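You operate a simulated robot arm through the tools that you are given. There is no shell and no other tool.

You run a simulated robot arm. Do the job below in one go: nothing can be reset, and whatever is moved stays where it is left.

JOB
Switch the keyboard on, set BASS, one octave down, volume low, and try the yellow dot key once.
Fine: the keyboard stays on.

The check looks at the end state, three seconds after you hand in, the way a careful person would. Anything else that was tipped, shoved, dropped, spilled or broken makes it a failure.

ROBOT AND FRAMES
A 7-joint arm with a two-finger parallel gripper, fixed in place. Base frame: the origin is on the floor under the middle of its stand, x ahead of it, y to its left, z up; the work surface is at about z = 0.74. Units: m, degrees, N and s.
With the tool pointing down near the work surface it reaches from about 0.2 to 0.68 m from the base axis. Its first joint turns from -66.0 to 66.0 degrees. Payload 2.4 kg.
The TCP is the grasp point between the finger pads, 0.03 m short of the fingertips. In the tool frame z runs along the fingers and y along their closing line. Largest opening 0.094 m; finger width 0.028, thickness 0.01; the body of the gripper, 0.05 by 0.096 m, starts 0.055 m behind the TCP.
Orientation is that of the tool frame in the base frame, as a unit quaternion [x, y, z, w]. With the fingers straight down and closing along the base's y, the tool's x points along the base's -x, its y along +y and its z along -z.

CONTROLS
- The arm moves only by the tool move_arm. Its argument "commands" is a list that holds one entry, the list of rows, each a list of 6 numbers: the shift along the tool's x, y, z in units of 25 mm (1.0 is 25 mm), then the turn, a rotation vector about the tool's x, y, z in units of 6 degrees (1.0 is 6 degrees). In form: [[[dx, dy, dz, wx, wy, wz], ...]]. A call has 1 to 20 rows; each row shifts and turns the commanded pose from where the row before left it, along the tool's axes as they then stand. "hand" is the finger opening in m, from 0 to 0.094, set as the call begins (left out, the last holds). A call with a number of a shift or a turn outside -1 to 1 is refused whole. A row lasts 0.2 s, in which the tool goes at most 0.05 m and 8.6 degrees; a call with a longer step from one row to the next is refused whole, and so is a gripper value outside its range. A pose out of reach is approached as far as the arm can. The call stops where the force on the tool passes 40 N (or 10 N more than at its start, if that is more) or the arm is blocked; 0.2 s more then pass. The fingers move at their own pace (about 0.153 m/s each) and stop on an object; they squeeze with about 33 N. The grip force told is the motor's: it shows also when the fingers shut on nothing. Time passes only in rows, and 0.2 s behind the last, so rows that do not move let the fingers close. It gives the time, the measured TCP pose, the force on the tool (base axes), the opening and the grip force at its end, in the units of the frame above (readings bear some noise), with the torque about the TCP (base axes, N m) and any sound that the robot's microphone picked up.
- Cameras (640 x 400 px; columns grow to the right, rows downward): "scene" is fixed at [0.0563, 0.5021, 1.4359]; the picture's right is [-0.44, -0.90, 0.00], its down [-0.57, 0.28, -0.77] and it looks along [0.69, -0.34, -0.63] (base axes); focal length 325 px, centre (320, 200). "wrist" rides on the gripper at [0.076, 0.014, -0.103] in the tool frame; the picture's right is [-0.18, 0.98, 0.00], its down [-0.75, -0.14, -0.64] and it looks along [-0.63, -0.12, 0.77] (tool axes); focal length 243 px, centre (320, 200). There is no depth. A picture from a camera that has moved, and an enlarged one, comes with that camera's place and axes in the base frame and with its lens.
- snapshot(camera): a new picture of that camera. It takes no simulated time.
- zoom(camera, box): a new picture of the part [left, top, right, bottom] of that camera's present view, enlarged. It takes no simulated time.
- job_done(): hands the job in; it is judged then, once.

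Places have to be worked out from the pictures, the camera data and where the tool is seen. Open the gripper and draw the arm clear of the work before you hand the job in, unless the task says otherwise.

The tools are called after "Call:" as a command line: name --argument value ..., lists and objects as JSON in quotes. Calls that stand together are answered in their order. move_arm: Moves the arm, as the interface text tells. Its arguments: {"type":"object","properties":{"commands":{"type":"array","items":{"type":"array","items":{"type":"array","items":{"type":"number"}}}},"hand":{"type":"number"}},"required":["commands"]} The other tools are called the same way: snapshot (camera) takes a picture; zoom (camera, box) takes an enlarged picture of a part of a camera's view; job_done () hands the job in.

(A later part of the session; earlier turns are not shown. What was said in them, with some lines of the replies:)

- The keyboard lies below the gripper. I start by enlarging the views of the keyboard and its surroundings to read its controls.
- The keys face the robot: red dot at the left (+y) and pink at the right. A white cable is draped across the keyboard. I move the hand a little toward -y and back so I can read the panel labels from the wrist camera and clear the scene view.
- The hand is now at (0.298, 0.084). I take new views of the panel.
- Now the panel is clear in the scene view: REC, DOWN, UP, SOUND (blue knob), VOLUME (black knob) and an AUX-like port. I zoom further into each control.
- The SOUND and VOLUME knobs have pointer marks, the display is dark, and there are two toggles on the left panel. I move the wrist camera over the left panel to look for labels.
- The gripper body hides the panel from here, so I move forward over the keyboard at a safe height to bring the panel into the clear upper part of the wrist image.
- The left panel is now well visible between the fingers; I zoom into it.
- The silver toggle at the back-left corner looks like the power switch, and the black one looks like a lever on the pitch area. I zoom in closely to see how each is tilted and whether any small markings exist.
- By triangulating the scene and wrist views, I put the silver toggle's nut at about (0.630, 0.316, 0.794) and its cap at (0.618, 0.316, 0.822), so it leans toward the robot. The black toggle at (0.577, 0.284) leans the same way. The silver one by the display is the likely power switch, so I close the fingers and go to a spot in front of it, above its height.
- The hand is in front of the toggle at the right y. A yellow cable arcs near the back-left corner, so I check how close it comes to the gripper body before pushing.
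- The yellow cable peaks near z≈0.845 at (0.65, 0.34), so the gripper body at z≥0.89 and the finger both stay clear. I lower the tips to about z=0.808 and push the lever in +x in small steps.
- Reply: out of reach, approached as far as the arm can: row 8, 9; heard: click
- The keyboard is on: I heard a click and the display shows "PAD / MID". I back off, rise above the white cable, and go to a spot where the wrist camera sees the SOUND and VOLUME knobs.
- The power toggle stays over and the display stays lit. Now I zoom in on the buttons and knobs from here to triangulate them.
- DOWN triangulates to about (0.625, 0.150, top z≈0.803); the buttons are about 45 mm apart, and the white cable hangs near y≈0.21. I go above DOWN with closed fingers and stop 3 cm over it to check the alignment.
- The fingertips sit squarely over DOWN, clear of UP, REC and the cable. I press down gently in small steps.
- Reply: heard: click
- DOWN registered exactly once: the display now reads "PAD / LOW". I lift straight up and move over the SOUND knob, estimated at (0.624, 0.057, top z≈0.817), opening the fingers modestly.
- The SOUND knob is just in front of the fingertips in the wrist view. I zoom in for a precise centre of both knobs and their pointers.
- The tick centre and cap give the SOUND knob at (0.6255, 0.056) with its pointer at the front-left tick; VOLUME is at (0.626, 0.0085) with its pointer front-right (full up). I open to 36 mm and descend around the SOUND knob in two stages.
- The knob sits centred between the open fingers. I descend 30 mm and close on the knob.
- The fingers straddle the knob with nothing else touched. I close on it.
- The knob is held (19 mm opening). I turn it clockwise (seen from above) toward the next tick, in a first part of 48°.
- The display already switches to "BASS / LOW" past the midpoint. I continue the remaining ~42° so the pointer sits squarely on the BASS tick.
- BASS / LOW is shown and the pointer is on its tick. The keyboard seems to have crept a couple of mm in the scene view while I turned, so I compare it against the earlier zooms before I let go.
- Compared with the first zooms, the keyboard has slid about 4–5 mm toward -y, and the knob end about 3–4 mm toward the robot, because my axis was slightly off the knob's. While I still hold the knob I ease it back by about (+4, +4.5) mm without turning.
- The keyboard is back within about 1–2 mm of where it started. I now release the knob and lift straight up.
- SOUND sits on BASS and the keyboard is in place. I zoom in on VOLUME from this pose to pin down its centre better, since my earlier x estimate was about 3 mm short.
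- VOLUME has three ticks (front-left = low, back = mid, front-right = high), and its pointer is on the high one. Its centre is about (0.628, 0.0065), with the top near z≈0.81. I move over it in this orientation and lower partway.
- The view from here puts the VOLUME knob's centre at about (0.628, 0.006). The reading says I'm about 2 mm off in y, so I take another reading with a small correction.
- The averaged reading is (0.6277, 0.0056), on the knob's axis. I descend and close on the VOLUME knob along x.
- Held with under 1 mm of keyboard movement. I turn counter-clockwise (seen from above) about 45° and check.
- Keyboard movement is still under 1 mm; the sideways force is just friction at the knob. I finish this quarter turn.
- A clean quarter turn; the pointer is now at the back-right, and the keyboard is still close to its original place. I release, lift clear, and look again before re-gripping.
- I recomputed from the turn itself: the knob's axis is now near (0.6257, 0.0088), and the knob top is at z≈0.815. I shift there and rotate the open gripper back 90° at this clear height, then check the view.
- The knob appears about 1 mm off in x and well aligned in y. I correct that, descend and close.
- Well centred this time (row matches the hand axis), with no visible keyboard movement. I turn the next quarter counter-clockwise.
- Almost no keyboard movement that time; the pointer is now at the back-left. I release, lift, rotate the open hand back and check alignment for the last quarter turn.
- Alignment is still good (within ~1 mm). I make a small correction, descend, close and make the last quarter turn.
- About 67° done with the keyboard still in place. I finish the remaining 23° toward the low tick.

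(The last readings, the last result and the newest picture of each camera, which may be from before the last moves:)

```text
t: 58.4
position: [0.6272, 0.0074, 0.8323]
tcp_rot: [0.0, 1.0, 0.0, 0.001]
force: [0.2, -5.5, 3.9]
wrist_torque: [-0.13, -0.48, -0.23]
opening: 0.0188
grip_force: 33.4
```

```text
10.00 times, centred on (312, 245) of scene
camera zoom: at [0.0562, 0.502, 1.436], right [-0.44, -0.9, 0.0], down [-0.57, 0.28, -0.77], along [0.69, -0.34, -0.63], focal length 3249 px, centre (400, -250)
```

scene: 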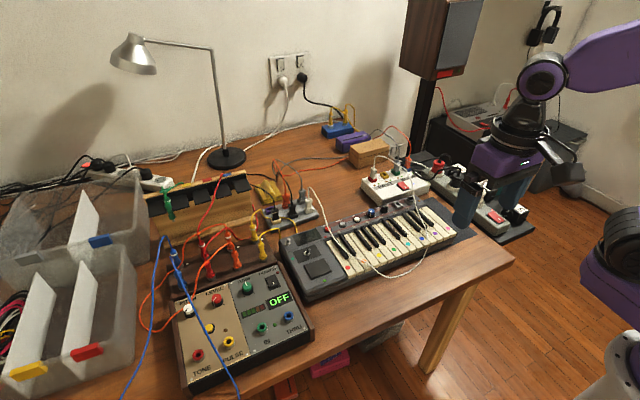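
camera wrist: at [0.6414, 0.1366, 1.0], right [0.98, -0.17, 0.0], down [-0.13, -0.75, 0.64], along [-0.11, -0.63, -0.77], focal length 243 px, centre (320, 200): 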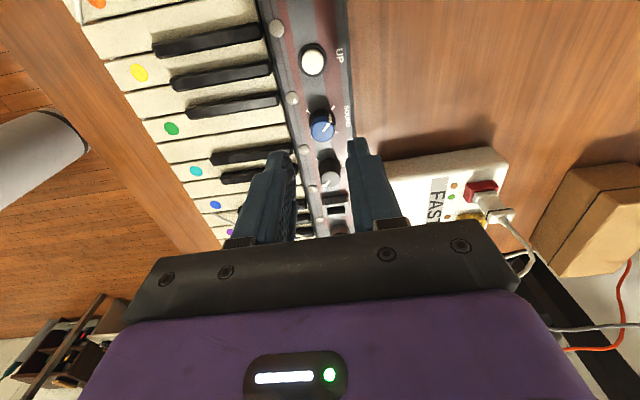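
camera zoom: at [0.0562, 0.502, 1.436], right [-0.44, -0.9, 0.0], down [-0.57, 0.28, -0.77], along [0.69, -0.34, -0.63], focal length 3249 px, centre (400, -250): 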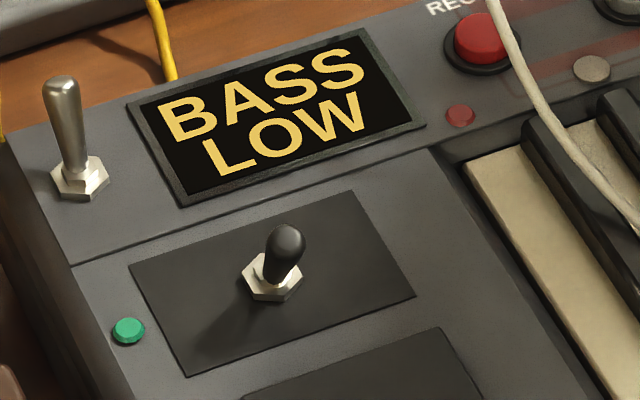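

The pointer now lies on the low tick, with BASS / LOW still displayed. While I hold the knob, I ease the keyboard's right end back by about (+3, +1.5) mm to its original place.

Call:
move_arm --commands '[[[-0.04, 0.02, 0, 0, 0, 0], [-0.04, 0.02, 0, 0, 0, 0], [-0.04, 0.02, 0, 0, 0, 0], [-0.04, 0.02, 0, 0, 0, 0], [0, 0, 0, 0, 0, 0]]]'

Call:
zoom --camera "scene" --box '[356, 195, 404, 225]'

Call:
zoom --camera "scene" --box '[280, 225, 344, 265]'

```text
t: 59.6
position: [0.6319, 0.0096, 0.8325]
tcp_rot: [0.0, 1.0, 0.0, -0.001]
force: [-8.9, -8.7, 10.0]
wrist_torque: [-0.31, 1.14, -0.05]
opening: 0.019
grip_force: 33.0
```

```text
13.33 times, centred on (380, 210) of scene
camera zoom: at [0.0559, 0.5019, 1.436], right [-0.44, -0.9, 0.0], down [-0.57, 0.28, -0.77], along [0.69, -0.34, -0.63], focal length 4332 px, centre (-480, 67)
```

zoom: 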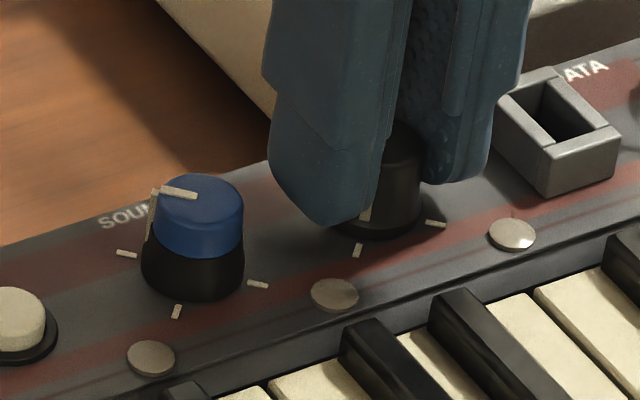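

```text
10.00 times, centred on (312, 245) of scene
camera zoom: at [0.0559, 0.5019, 1.436], right [-0.44, -0.9, 0.0], down [-0.57, 0.28, -0.77], along [0.69, -0.34, -0.63], focal length 3249 px, centre (400, -250)
```

zoom: 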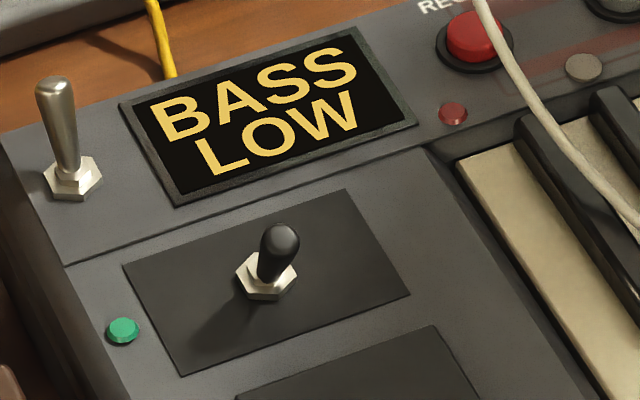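

The keyboard is back within about 1 mm of its original place. I release the knob, lift straight up and back away to check the knobs.

Call:
move_arm --commands '[[[0, 0, 0, 0, 0, 0], [0, 0, 0, 0, 0, 0], [0, 0, -0.5, 0, 0, 0], [0, 0, -1, 0, 0, 0], [0, 0, -1, 0, 0, 0], [0, 0, -1, 0, 0, 0], [0.5, 0, -1, 0, 0, 0], [1, 0, 0, 0, 0, 0], [1, 0, 0, 0, 0, 0], [0, 0, 0, 0, 0, 0]]]' --hand 0.032

Call:
zoom --camera "scene" --box '[356, 195, 404, 225]'

Call:
snapshot --camera "wrist"

Call:
zoom --camera "scene" --box '[280, 195, 440, 295]'

```text
t: 61.8
position: [0.5674, 0.0097, 0.9447]
tcp_rot: [0.0, 1.0, -0.001, 0.0]
force: [0.1, 0.3, 0.1]
wrist_torque: [0.01, -0.01, 0.02]
opening: 0.0322
grip_force: 0.1
```

```text
13.33 times, centred on (380, 210) of scene
camera zoom: at [0.0563, 0.5021, 1.4359], right [-0.44, -0.9, 0.0], down [-0.57, 0.28, -0.77], along [0.69, -0.34, -0.63], focal length 4332 px, centre (-480, 67)
```

zoom: 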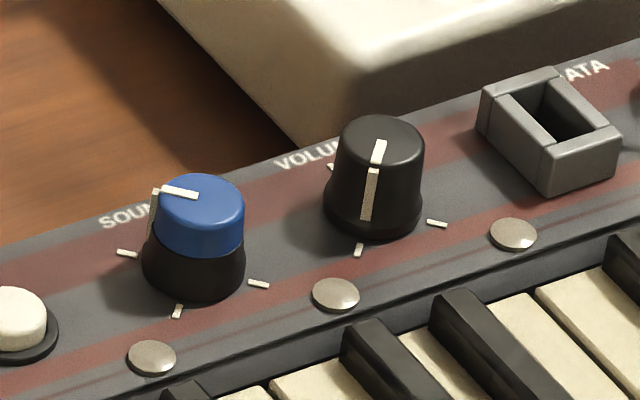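

```text
taken
camera wrist: at [0.4901, 0.0233, 1.0474], right [0.18, 0.98, 0.0], down [0.75, -0.14, 0.64], along [0.63, -0.12, -0.77], focal length 243 px, centre (320, 200)
```

wrist: 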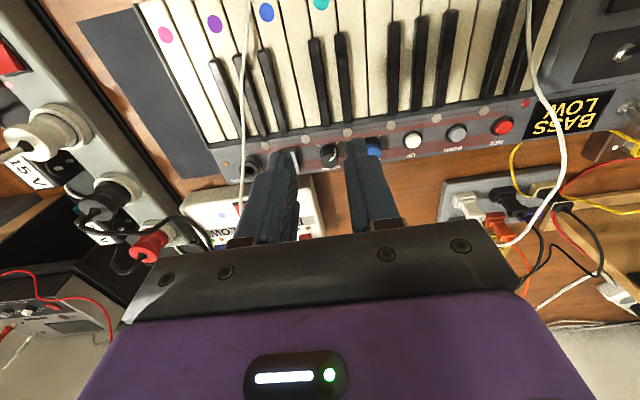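

```text
4.00 times, centred on (360, 245) of scene
camera zoom: at [0.0563, 0.5021, 1.4359], right [-0.44, -0.9, 0.0], down [-0.57, 0.28, -0.77], along [0.69, -0.34, -0.63], focal length 1300 px, centre (160, 20)
```

zoom: 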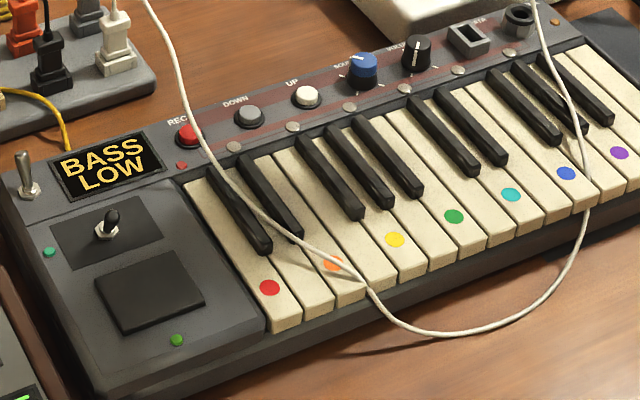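

Both knobs are now where I want them: SOUND on BASS, VOLUME on the low (front-left) tick, display "BASS / LOW". Next I go back and up to look at the yellow-dot key and the nearby cable from the wrist camera.

Call:
move_arm --commands '[[[1, 0.6, -0.6, 0, 0, 0], [1, 0.6, -0.6, 0, 0, 0], [1, 0.6, -0.6, 0, 0, 0], [1, 0.6, -0.4, 0, 0, 0], [1, 0.6, 0, 0, 0, 0], [1, 0.6, 0, 0, 0, 0], [0.7, 0, 0, 0, 0, 0], [0, 0, 0, 0, 0, 0]]]' --hand 0.07

Call:
snapshot --camera "wrist"

Call:
zoom --camera "scene" --box '[330, 225, 426, 285]'

```text
t: 63.6
position: [0.4011, 0.1002, 0.9996]
tcp_rot: [0.0, 1.0, 0.0, 0.0]
force: [-0.6, 0.3, -0.1]
wrist_torque: [0.03, 0.0, 0.01]
opening: 0.0701
grip_force: 0.1
```

```text
taken
camera wrist: at [0.3235, 0.1137, 1.1019], right [0.18, 0.98, 0.0], down [0.75, -0.14, 0.64], along [0.63, -0.12, -0.77], focal length 243 px, centre (320, 200)
```

wrist: 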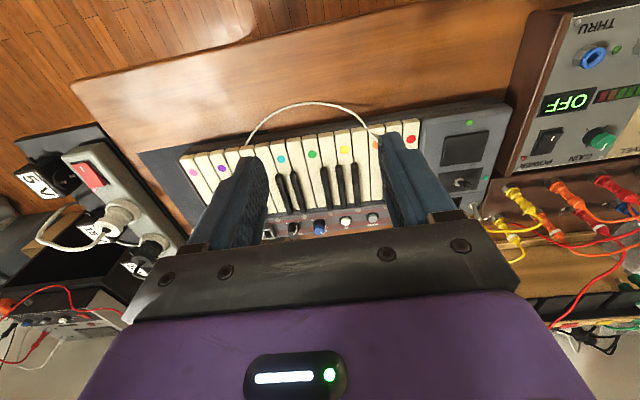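

```text
6.67 times, centred on (378, 255) of scene
camera zoom: at [0.0563, 0.5021, 1.4359], right [-0.44, -0.9, 0.0], down [-0.57, 0.28, -0.77], along [0.69, -0.34, -0.63], focal length 2166 px, centre (-67, -167)
```

zoom: 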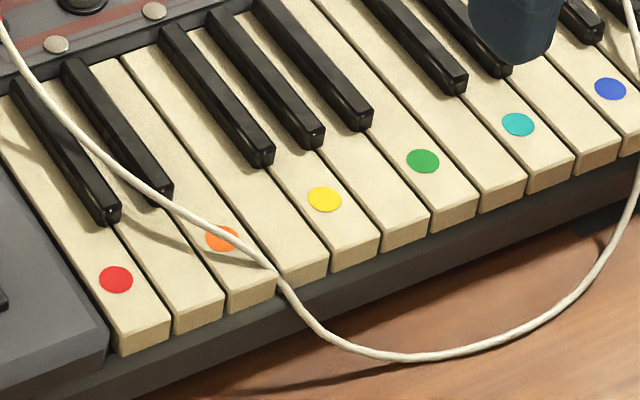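

The cable crosses the orange key and drops in front of the keyboard, not over the yellow one. I zoom in from the wrist to triangulate the yellow dot, its key edges and the cable.

Call:
zoom --camera "wrist" --box '[270, 95, 430, 195]'

Call:
zoom --camera "wrist" --box '[310, 125, 382, 170]'

```text
4.00 times, centred on (350, 145) of wrist
camera zoom: at [0.3235, 0.1137, 1.1019], right [0.18, 0.98, 0.0], down [0.75, -0.14, 0.64], along [0.63, -0.12, -0.77], focal length 970 px, centre (200, 420)
```

zoom: 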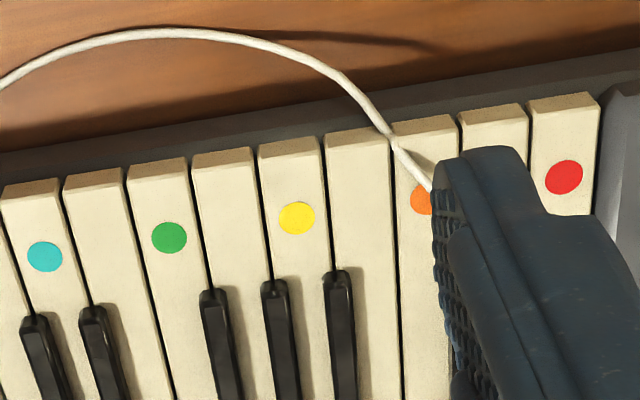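

```text
8.89 times, centred on (346, 148) of wrist
camera zoom: at [0.3235, 0.1137, 1.1019], right [0.18, 0.98, 0.0], down [0.75, -0.14, 0.64], along [0.63, -0.12, -0.77], focal length 2157 px, centre (89, 667)
```

zoom: 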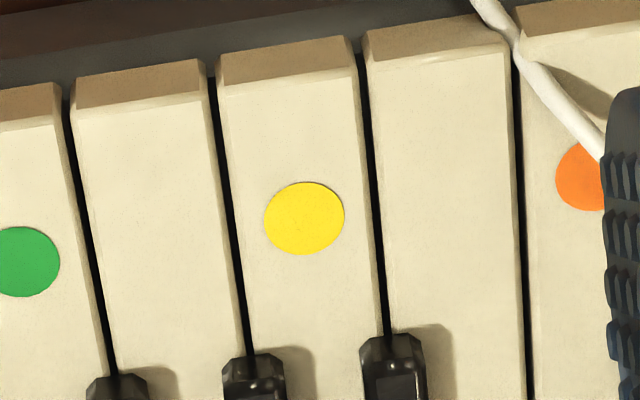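

The yellow dot triangulates to about (0.496, 0.116, 0.785), on a key about 23 mm wide. Since closed fingertips are nearly as wide as the key, I'll press with only the +y finger: fingers 70 mm apart and the hand rolled 12° so that this finger is lowest. I go above the key first.

Call:
move_arm --commands '[[[-1, -0.2, 0.5, 0, 0, 0], [-1, -0.2, 0.5, 0, 0, 0], [-1, -0.2, 1, 0, 0, 0], [-0.56, -0.1, 1, 0, 0, 0], [0, 0, 0.98, 0, 0, 0], [0, 0, 0, 1, 0, 0], [0, 0, 0, 1, 0, 0], [0, 0, 0, 0, 0, 0]]]'

Call:
snapshot --camera "wrist"

Call:
zoom --camera "scene" --box '[320, 200, 448, 280]'

```text
t: 65.4
position: [0.4911, 0.0822, 0.9003]
tcp_rot: [0.002, 0.994, -0.105, 0.0]
force: [-0.7, -1.3, 0.1]
wrist_torque: [0.02, 0.0, -0.02]
opening: 0.0701
grip_force: 0.1
```

```text
taken
camera wrist: at [0.4122, 0.1163, 0.9977], right [0.19, 0.96, -0.21], down [0.75, 0.0, 0.66], along [0.63, -0.28, -0.72], focal length 243 px, centre (320, 200)
```

wrist: 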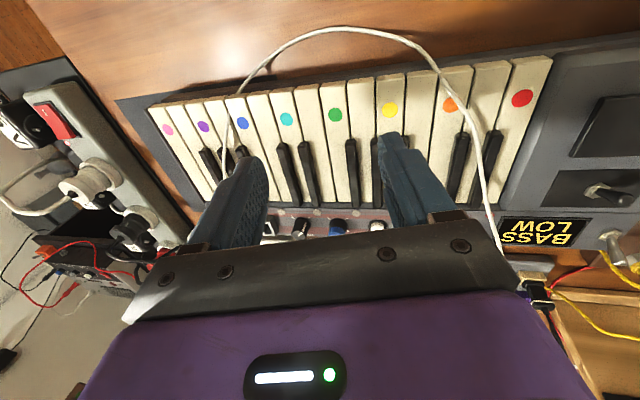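

```text
5.00 times, centred on (384, 240) of scene
camera zoom: at [0.0563, 0.5022, 1.4359], right [-0.44, -0.9, 0.0], down [-0.57, 0.28, -0.77], along [0.69, -0.34, -0.63], focal length 1624 px, centre (0, 0)
```

zoom: 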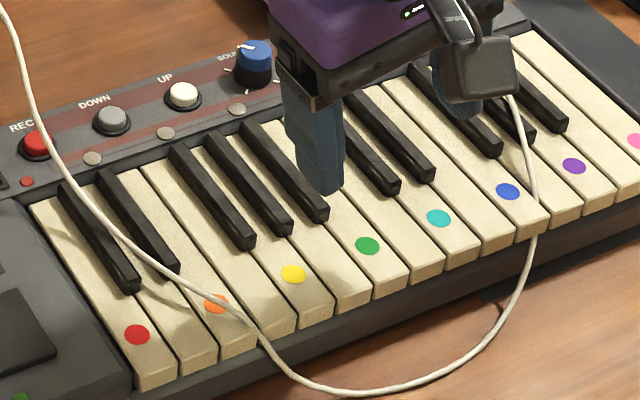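

The rolled hand holds the +y finger low over the yellow key. I descend vertically to about 1 cm above it and check alignment.

Call:
move_arm --commands '[[[0, 0.2, 0.94, 0, 0, 0], [0, 0.2, 0.94, 0, 0, 0], [0, 0.15, 0.71, 0, 0, 0], [0, 0, 0, 0, 0, 0]]]'

Call:
zoom --camera "wrist" --box '[300, 50, 460, 150]'

Call:
zoom --camera "scene" --box '[340, 215, 420, 265]'

```text
t: 66.4
position: [0.4886, 0.0817, 0.8339]
tcp_rot: [0.0, 0.995, -0.104, 0.0]
force: [-0.1, -1.2, 1.0]
wrist_torque: [-0.01, -0.03, 0.02]
opening: 0.0701
grip_force: 0.1
```

```text
4.00 times, centred on (380, 100) of wrist
camera zoom: at [0.4122, 0.117, 0.9314], right [0.18, 0.96, -0.2], down [0.75, 0.0, 0.66], along [0.63, -0.28, -0.73], focal length 970 px, centre (80, 600)
```

zoom: 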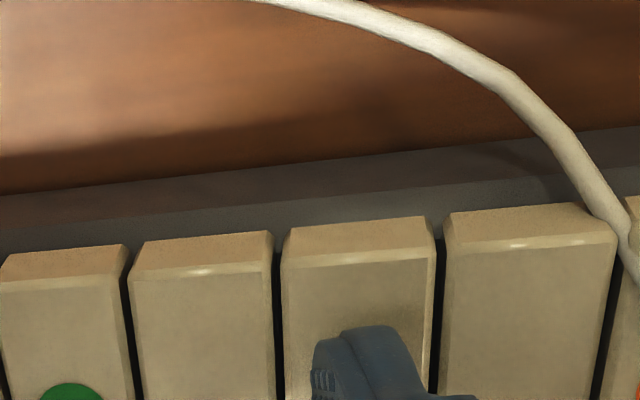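

```text
8.00 times, centred on (380, 240) of scene
camera zoom: at [0.0563, 0.5021, 1.4359], right [-0.44, -0.9, 0.0], down [-0.57, 0.28, -0.77], along [0.69, -0.34, -0.63], focal length 2599 px, centre (-160, -120)
```

zoom: 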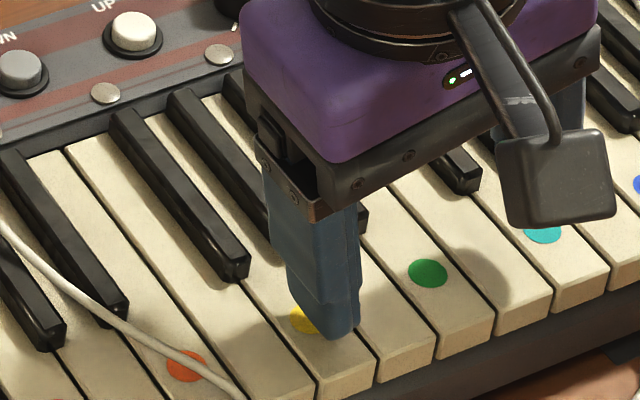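

The finger is centred over the yellow key with clear margins to its neighbours. I press it gently in small steps and listen.

Call:
move_arm --commands '[[[0, 0.04, 0.19, 0, 0, 0], [0, 0.035, 0.16, 0, 0, 0], [0, 0.0125, 0.0587, 0, 0, 0], [0, 0.0125, 0.0587, 0, 0, 0], [0, 0.0125, 0.0587, 0, 0, 0], [0, 0, 0, 0, 0, 0]]]'

Call:
zoom --camera "scene" --box '[340, 215, 420, 265]'

Call:
zoom --camera "wrist" --box '[300, 50, 460, 150]'

```text
t: 67.8
position: [0.4904, 0.0832, 0.8203]
tcp_rot: [0.001, 0.995, -0.104, 0.001]
force: [1.2, 0.9, 2.5]
wrist_torque: [0.14, -0.01, -0.07]
opening: 0.0701
grip_force: 0.1
heard: click
```

```text
8.00 times, centred on (380, 240) of scene
camera zoom: at [0.0563, 0.5021, 1.4359], right [-0.44, -0.9, 0.0], down [-0.57, 0.28, -0.77], along [0.69, -0.34, -0.63], focal length 2599 px, centre (-160, -120)
```

zoom: 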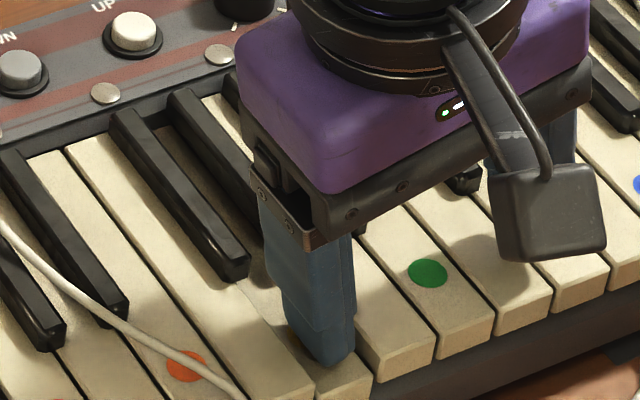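

```text
4.00 times, centred on (380, 100) of wrist
camera zoom: at [0.4126, 0.1167, 0.918], right [0.18, 0.96, -0.2], down [0.75, -0.01, 0.66], along [0.63, -0.28, -0.72], focal length 970 px, centre (80, 600)
```

zoom: 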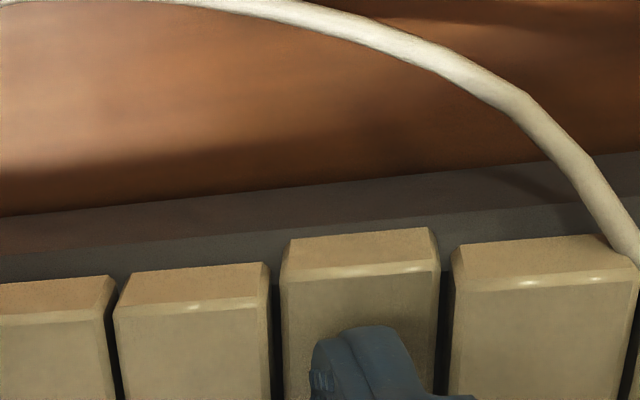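

A click was heard and the key is visibly down. I check the display while the key is held.

Call:
zoom --camera "scene" --box '[280, 195, 440, 295]'

Call:
zoom --camera "scene" --box '[280, 225, 344, 265]'

Call:
zoom --camera "wrist" --box '[340, 90, 420, 140]'

```text
4.00 times, centred on (360, 245) of scene
camera zoom: at [0.0563, 0.5021, 1.4359], right [-0.44, -0.9, 0.0], down [-0.57, 0.28, -0.77], along [0.69, -0.34, -0.63], focal length 1300 px, centre (160, 20)
```

zoom: 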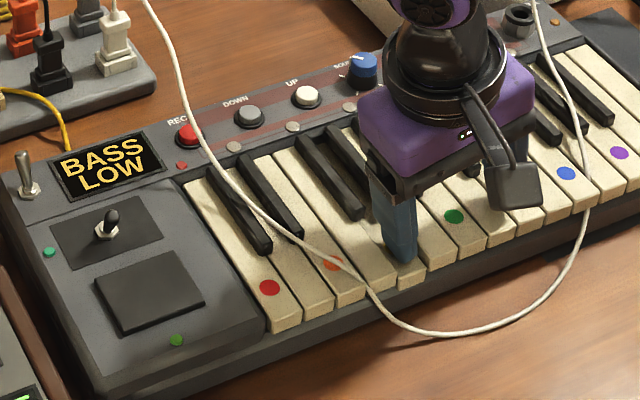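

```text
10.00 times, centred on (312, 245) of scene
camera zoom: at [0.0563, 0.5021, 1.4359], right [-0.44, -0.9, 0.0], down [-0.57, 0.28, -0.77], along [0.69, -0.34, -0.63], focal length 3249 px, centre (400, -250)
```

zoom: 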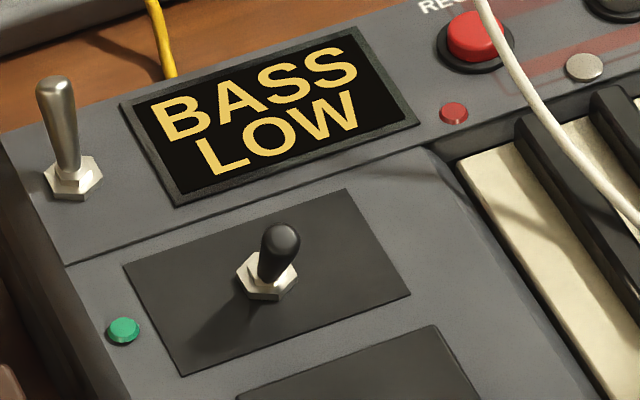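

```text
8.00 times, centred on (380, 115) of wrist
camera zoom: at [0.4126, 0.1167, 0.918], right [0.18, 0.96, -0.2], down [0.75, -0.01, 0.66], along [0.63, -0.28, -0.72], focal length 1941 px, centre (-160, 880)
```

zoom: 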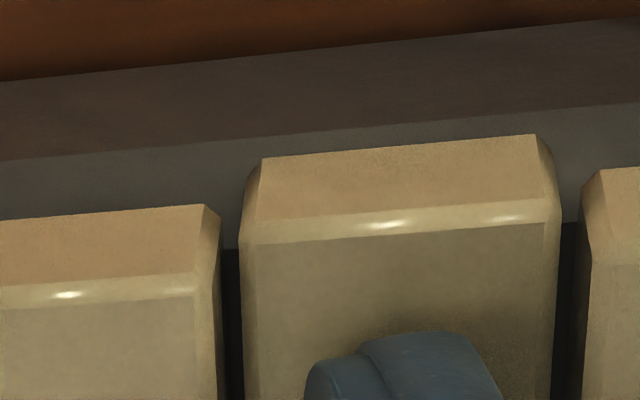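

The yellow key alone is down, about 3–4 mm, and the display is unchanged. I press one more millimetre or so in the same stroke to be sure it reached the bottom.

Call:
move_arm --commands '[[[0, 0.0085, 0.04, 0, 0, 0], [0, 0.0085, 0.04, 0, 0, 0], [0, 0, 0, 0, 0, 0]]]'

```text
t: 68.6
position: [0.4914, 0.0825, 0.8187]
tcp_rot: [0.0, 0.995, -0.105, -0.001]
force: [-1.5, 0.8, 8.4]
wrist_torque: [0.33, 0.02, 0.04]
opening: 0.0691
grip_force: 0.1
```

Force rose to 8 N, so the key is at its stop; that was one full press. I release it by lifting straight up, then roll the hand upright.

Call:
move_arm --commands '[[[0, -0.1, -0.45, 0, 0, 0], [0, -0.166, -0.782, 0, 0, 0], [0, -0.166, -0.782, 0, 0, 0], [0, -0.166, -0.782, 0, 0, 0], [0, -0.166, -0.782, 0, 0, 0], [0, 0, 0, -1, 0, 0], [0, 0, 0, -1, 0, 0], [1, 0, -0.5, 0, 0, 0], [1, 0, -0.5, 0, 0, 0], [1, 0, -0.5, 0, 0, 0], [1, 0, -0.5, 0, 0, 0], [1, 0, -0.5, 0, 0, 0], [1, -0.5, -0.5, 0, 0, 0], [1, -0.5, -0.5, 0, 0, 0], [0, 0, 0, 0, 0, 0]]]' --hand 0.07

Call:
snapshot --camera "scene"

Call:
zoom --camera "scene" --box '[280, 195, 440, 295]'

Call:
snapshot --camera "wrist"

```text
t: 71.8
position: [0.3151, 0.0568, 0.9972]
tcp_rot: [0.0, 1.0, 0.001, -0.001]
force: [0.1, -0.6, -0.6]
wrist_torque: [0.03, 0.0, -0.01]
opening: 0.0702
grip_force: 0.1
```

```text
taken
```

scene: 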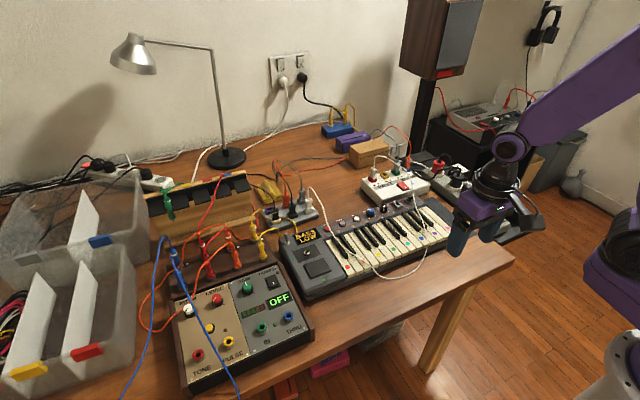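

```text
4.00 times, centred on (360, 245) of scene
camera zoom: at [0.0563, 0.5021, 1.4359], right [-0.44, -0.9, 0.0], down [-0.57, 0.28, -0.77], along [0.69, -0.34, -0.63], focal length 1300 px, centre (160, 20)
```

zoom: 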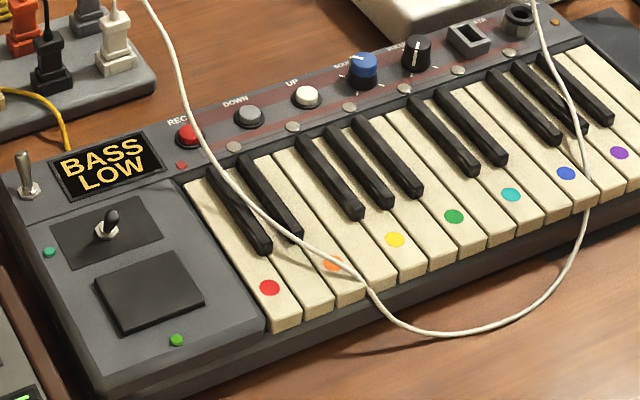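

```text
taken
camera wrist: at [0.2378, 0.0703, 1.1006], right [0.19, 0.98, 0.0], down [0.75, -0.14, 0.64], along [0.63, -0.12, -0.77], focal length 243 px, centre (320, 200)
```

wrist: 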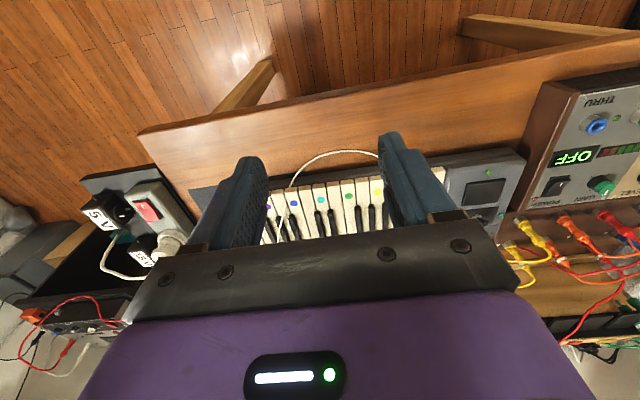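

The yellow key has sprung back, the display reads "BASS / LOW", and everything else looks untouched. I open the gripper fully, draw the arm a bit further up, and take a last close look at the controls.

Call:
move_arm --commands '[[[0, -0.5, -1, 0, 0, 0], [0, -0.5, -1, 0, 0, 0], [0, 0, -1, 0, 0, 0], [0, 0, 0, 0, 0, 0], [0, 0, 0, 0, 0, 0]]]' --hand 0.094

Call:
zoom --camera "scene" --box '[356, 190, 436, 240]'

Call:
zoom --camera "scene" --box '[280, 195, 440, 295]'

Call:
zoom --camera "scene" --box '[230, 120, 470, 270]'

```text
t: 73.0
position: [0.3164, 0.0336, 1.0738]
tcp_rot: [0.0, 1.0, 0.0, -0.001]
force: [0.5, 0.3, 0.2]
wrist_torque: [0.01, 0.04, 0.01]
opening: 0.094
grip_force: 0.1
```

```text
8.00 times, centred on (396, 215) of scene
camera zoom: at [0.0563, 0.5021, 1.4359], right [-0.44, -0.9, 0.0], down [-0.57, 0.28, -0.77], along [0.69, -0.34, -0.63], focal length 2599 px, centre (-288, 80)
```

zoom: 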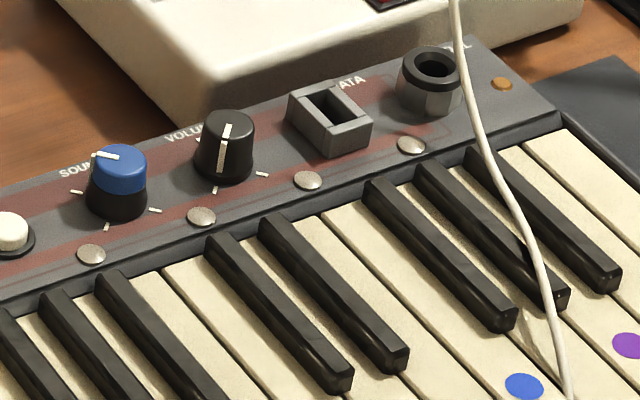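

```text
4.00 times, centred on (360, 245) of scene
camera zoom: at [0.0563, 0.5021, 1.4359], right [-0.44, -0.9, 0.0], down [-0.57, 0.28, -0.77], along [0.69, -0.34, -0.63], focal length 1300 px, centre (160, 20)
```

zoom: 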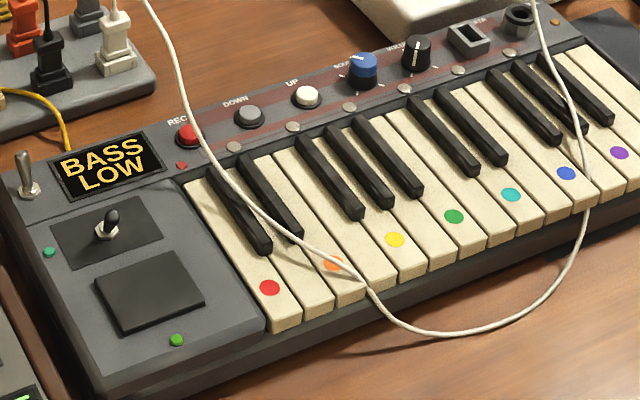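

```text
2.67 times, centred on (350, 195) of scene
camera zoom: at [0.0563, 0.5021, 1.4359], right [-0.44, -0.9, 0.0], down [-0.57, 0.28, -0.77], along [0.69, -0.34, -0.63], focal length 866 px, centre (240, 213)
```

zoom: 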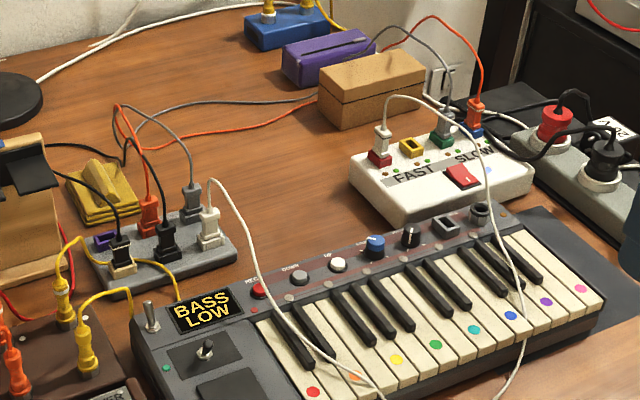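

The end state looks right: the power toggle is on, the display shows "BASS / LOW" (sound BASS, octave one down), the volume pointer is on the low tick, and the yellow key was pressed once and released. The keyboard is back within about 1 mm, the cables and other gear look undisturbed, and the gripper is open and clear, so I hand in.

Call:
job_done

```text
The job is handed in.
```

The keyboard is on and set as you asked, and I handed the job in with the arm drawn clear and the gripper open.

- **Power:** I flipped the silver toggle at the back-left corner. The display lit up and stays on.
- **Sound:** The SOUND knob is on BASS, and the display shows "BASS".
- **Octave:** I pressed DOWN once, and the display went from "MID" to "LOW".
- **Volume:** The VOLUME knob went from the front-right tick, which I took as full, to the front-left tick, its lowest mark. Nothing on the display or the knob confirms the volume setting; I went by the ticks alone.
- **Yellow dot key:** I pressed it once, all the way down, and it sprang back. The microphone picked up a click but no note.

While I turned the knobs, the keyboard slid up to about 5 mm. I eased it back to within 1 to 2 mm of where it started. The cables and other gear look undisturbed in the final pictures.
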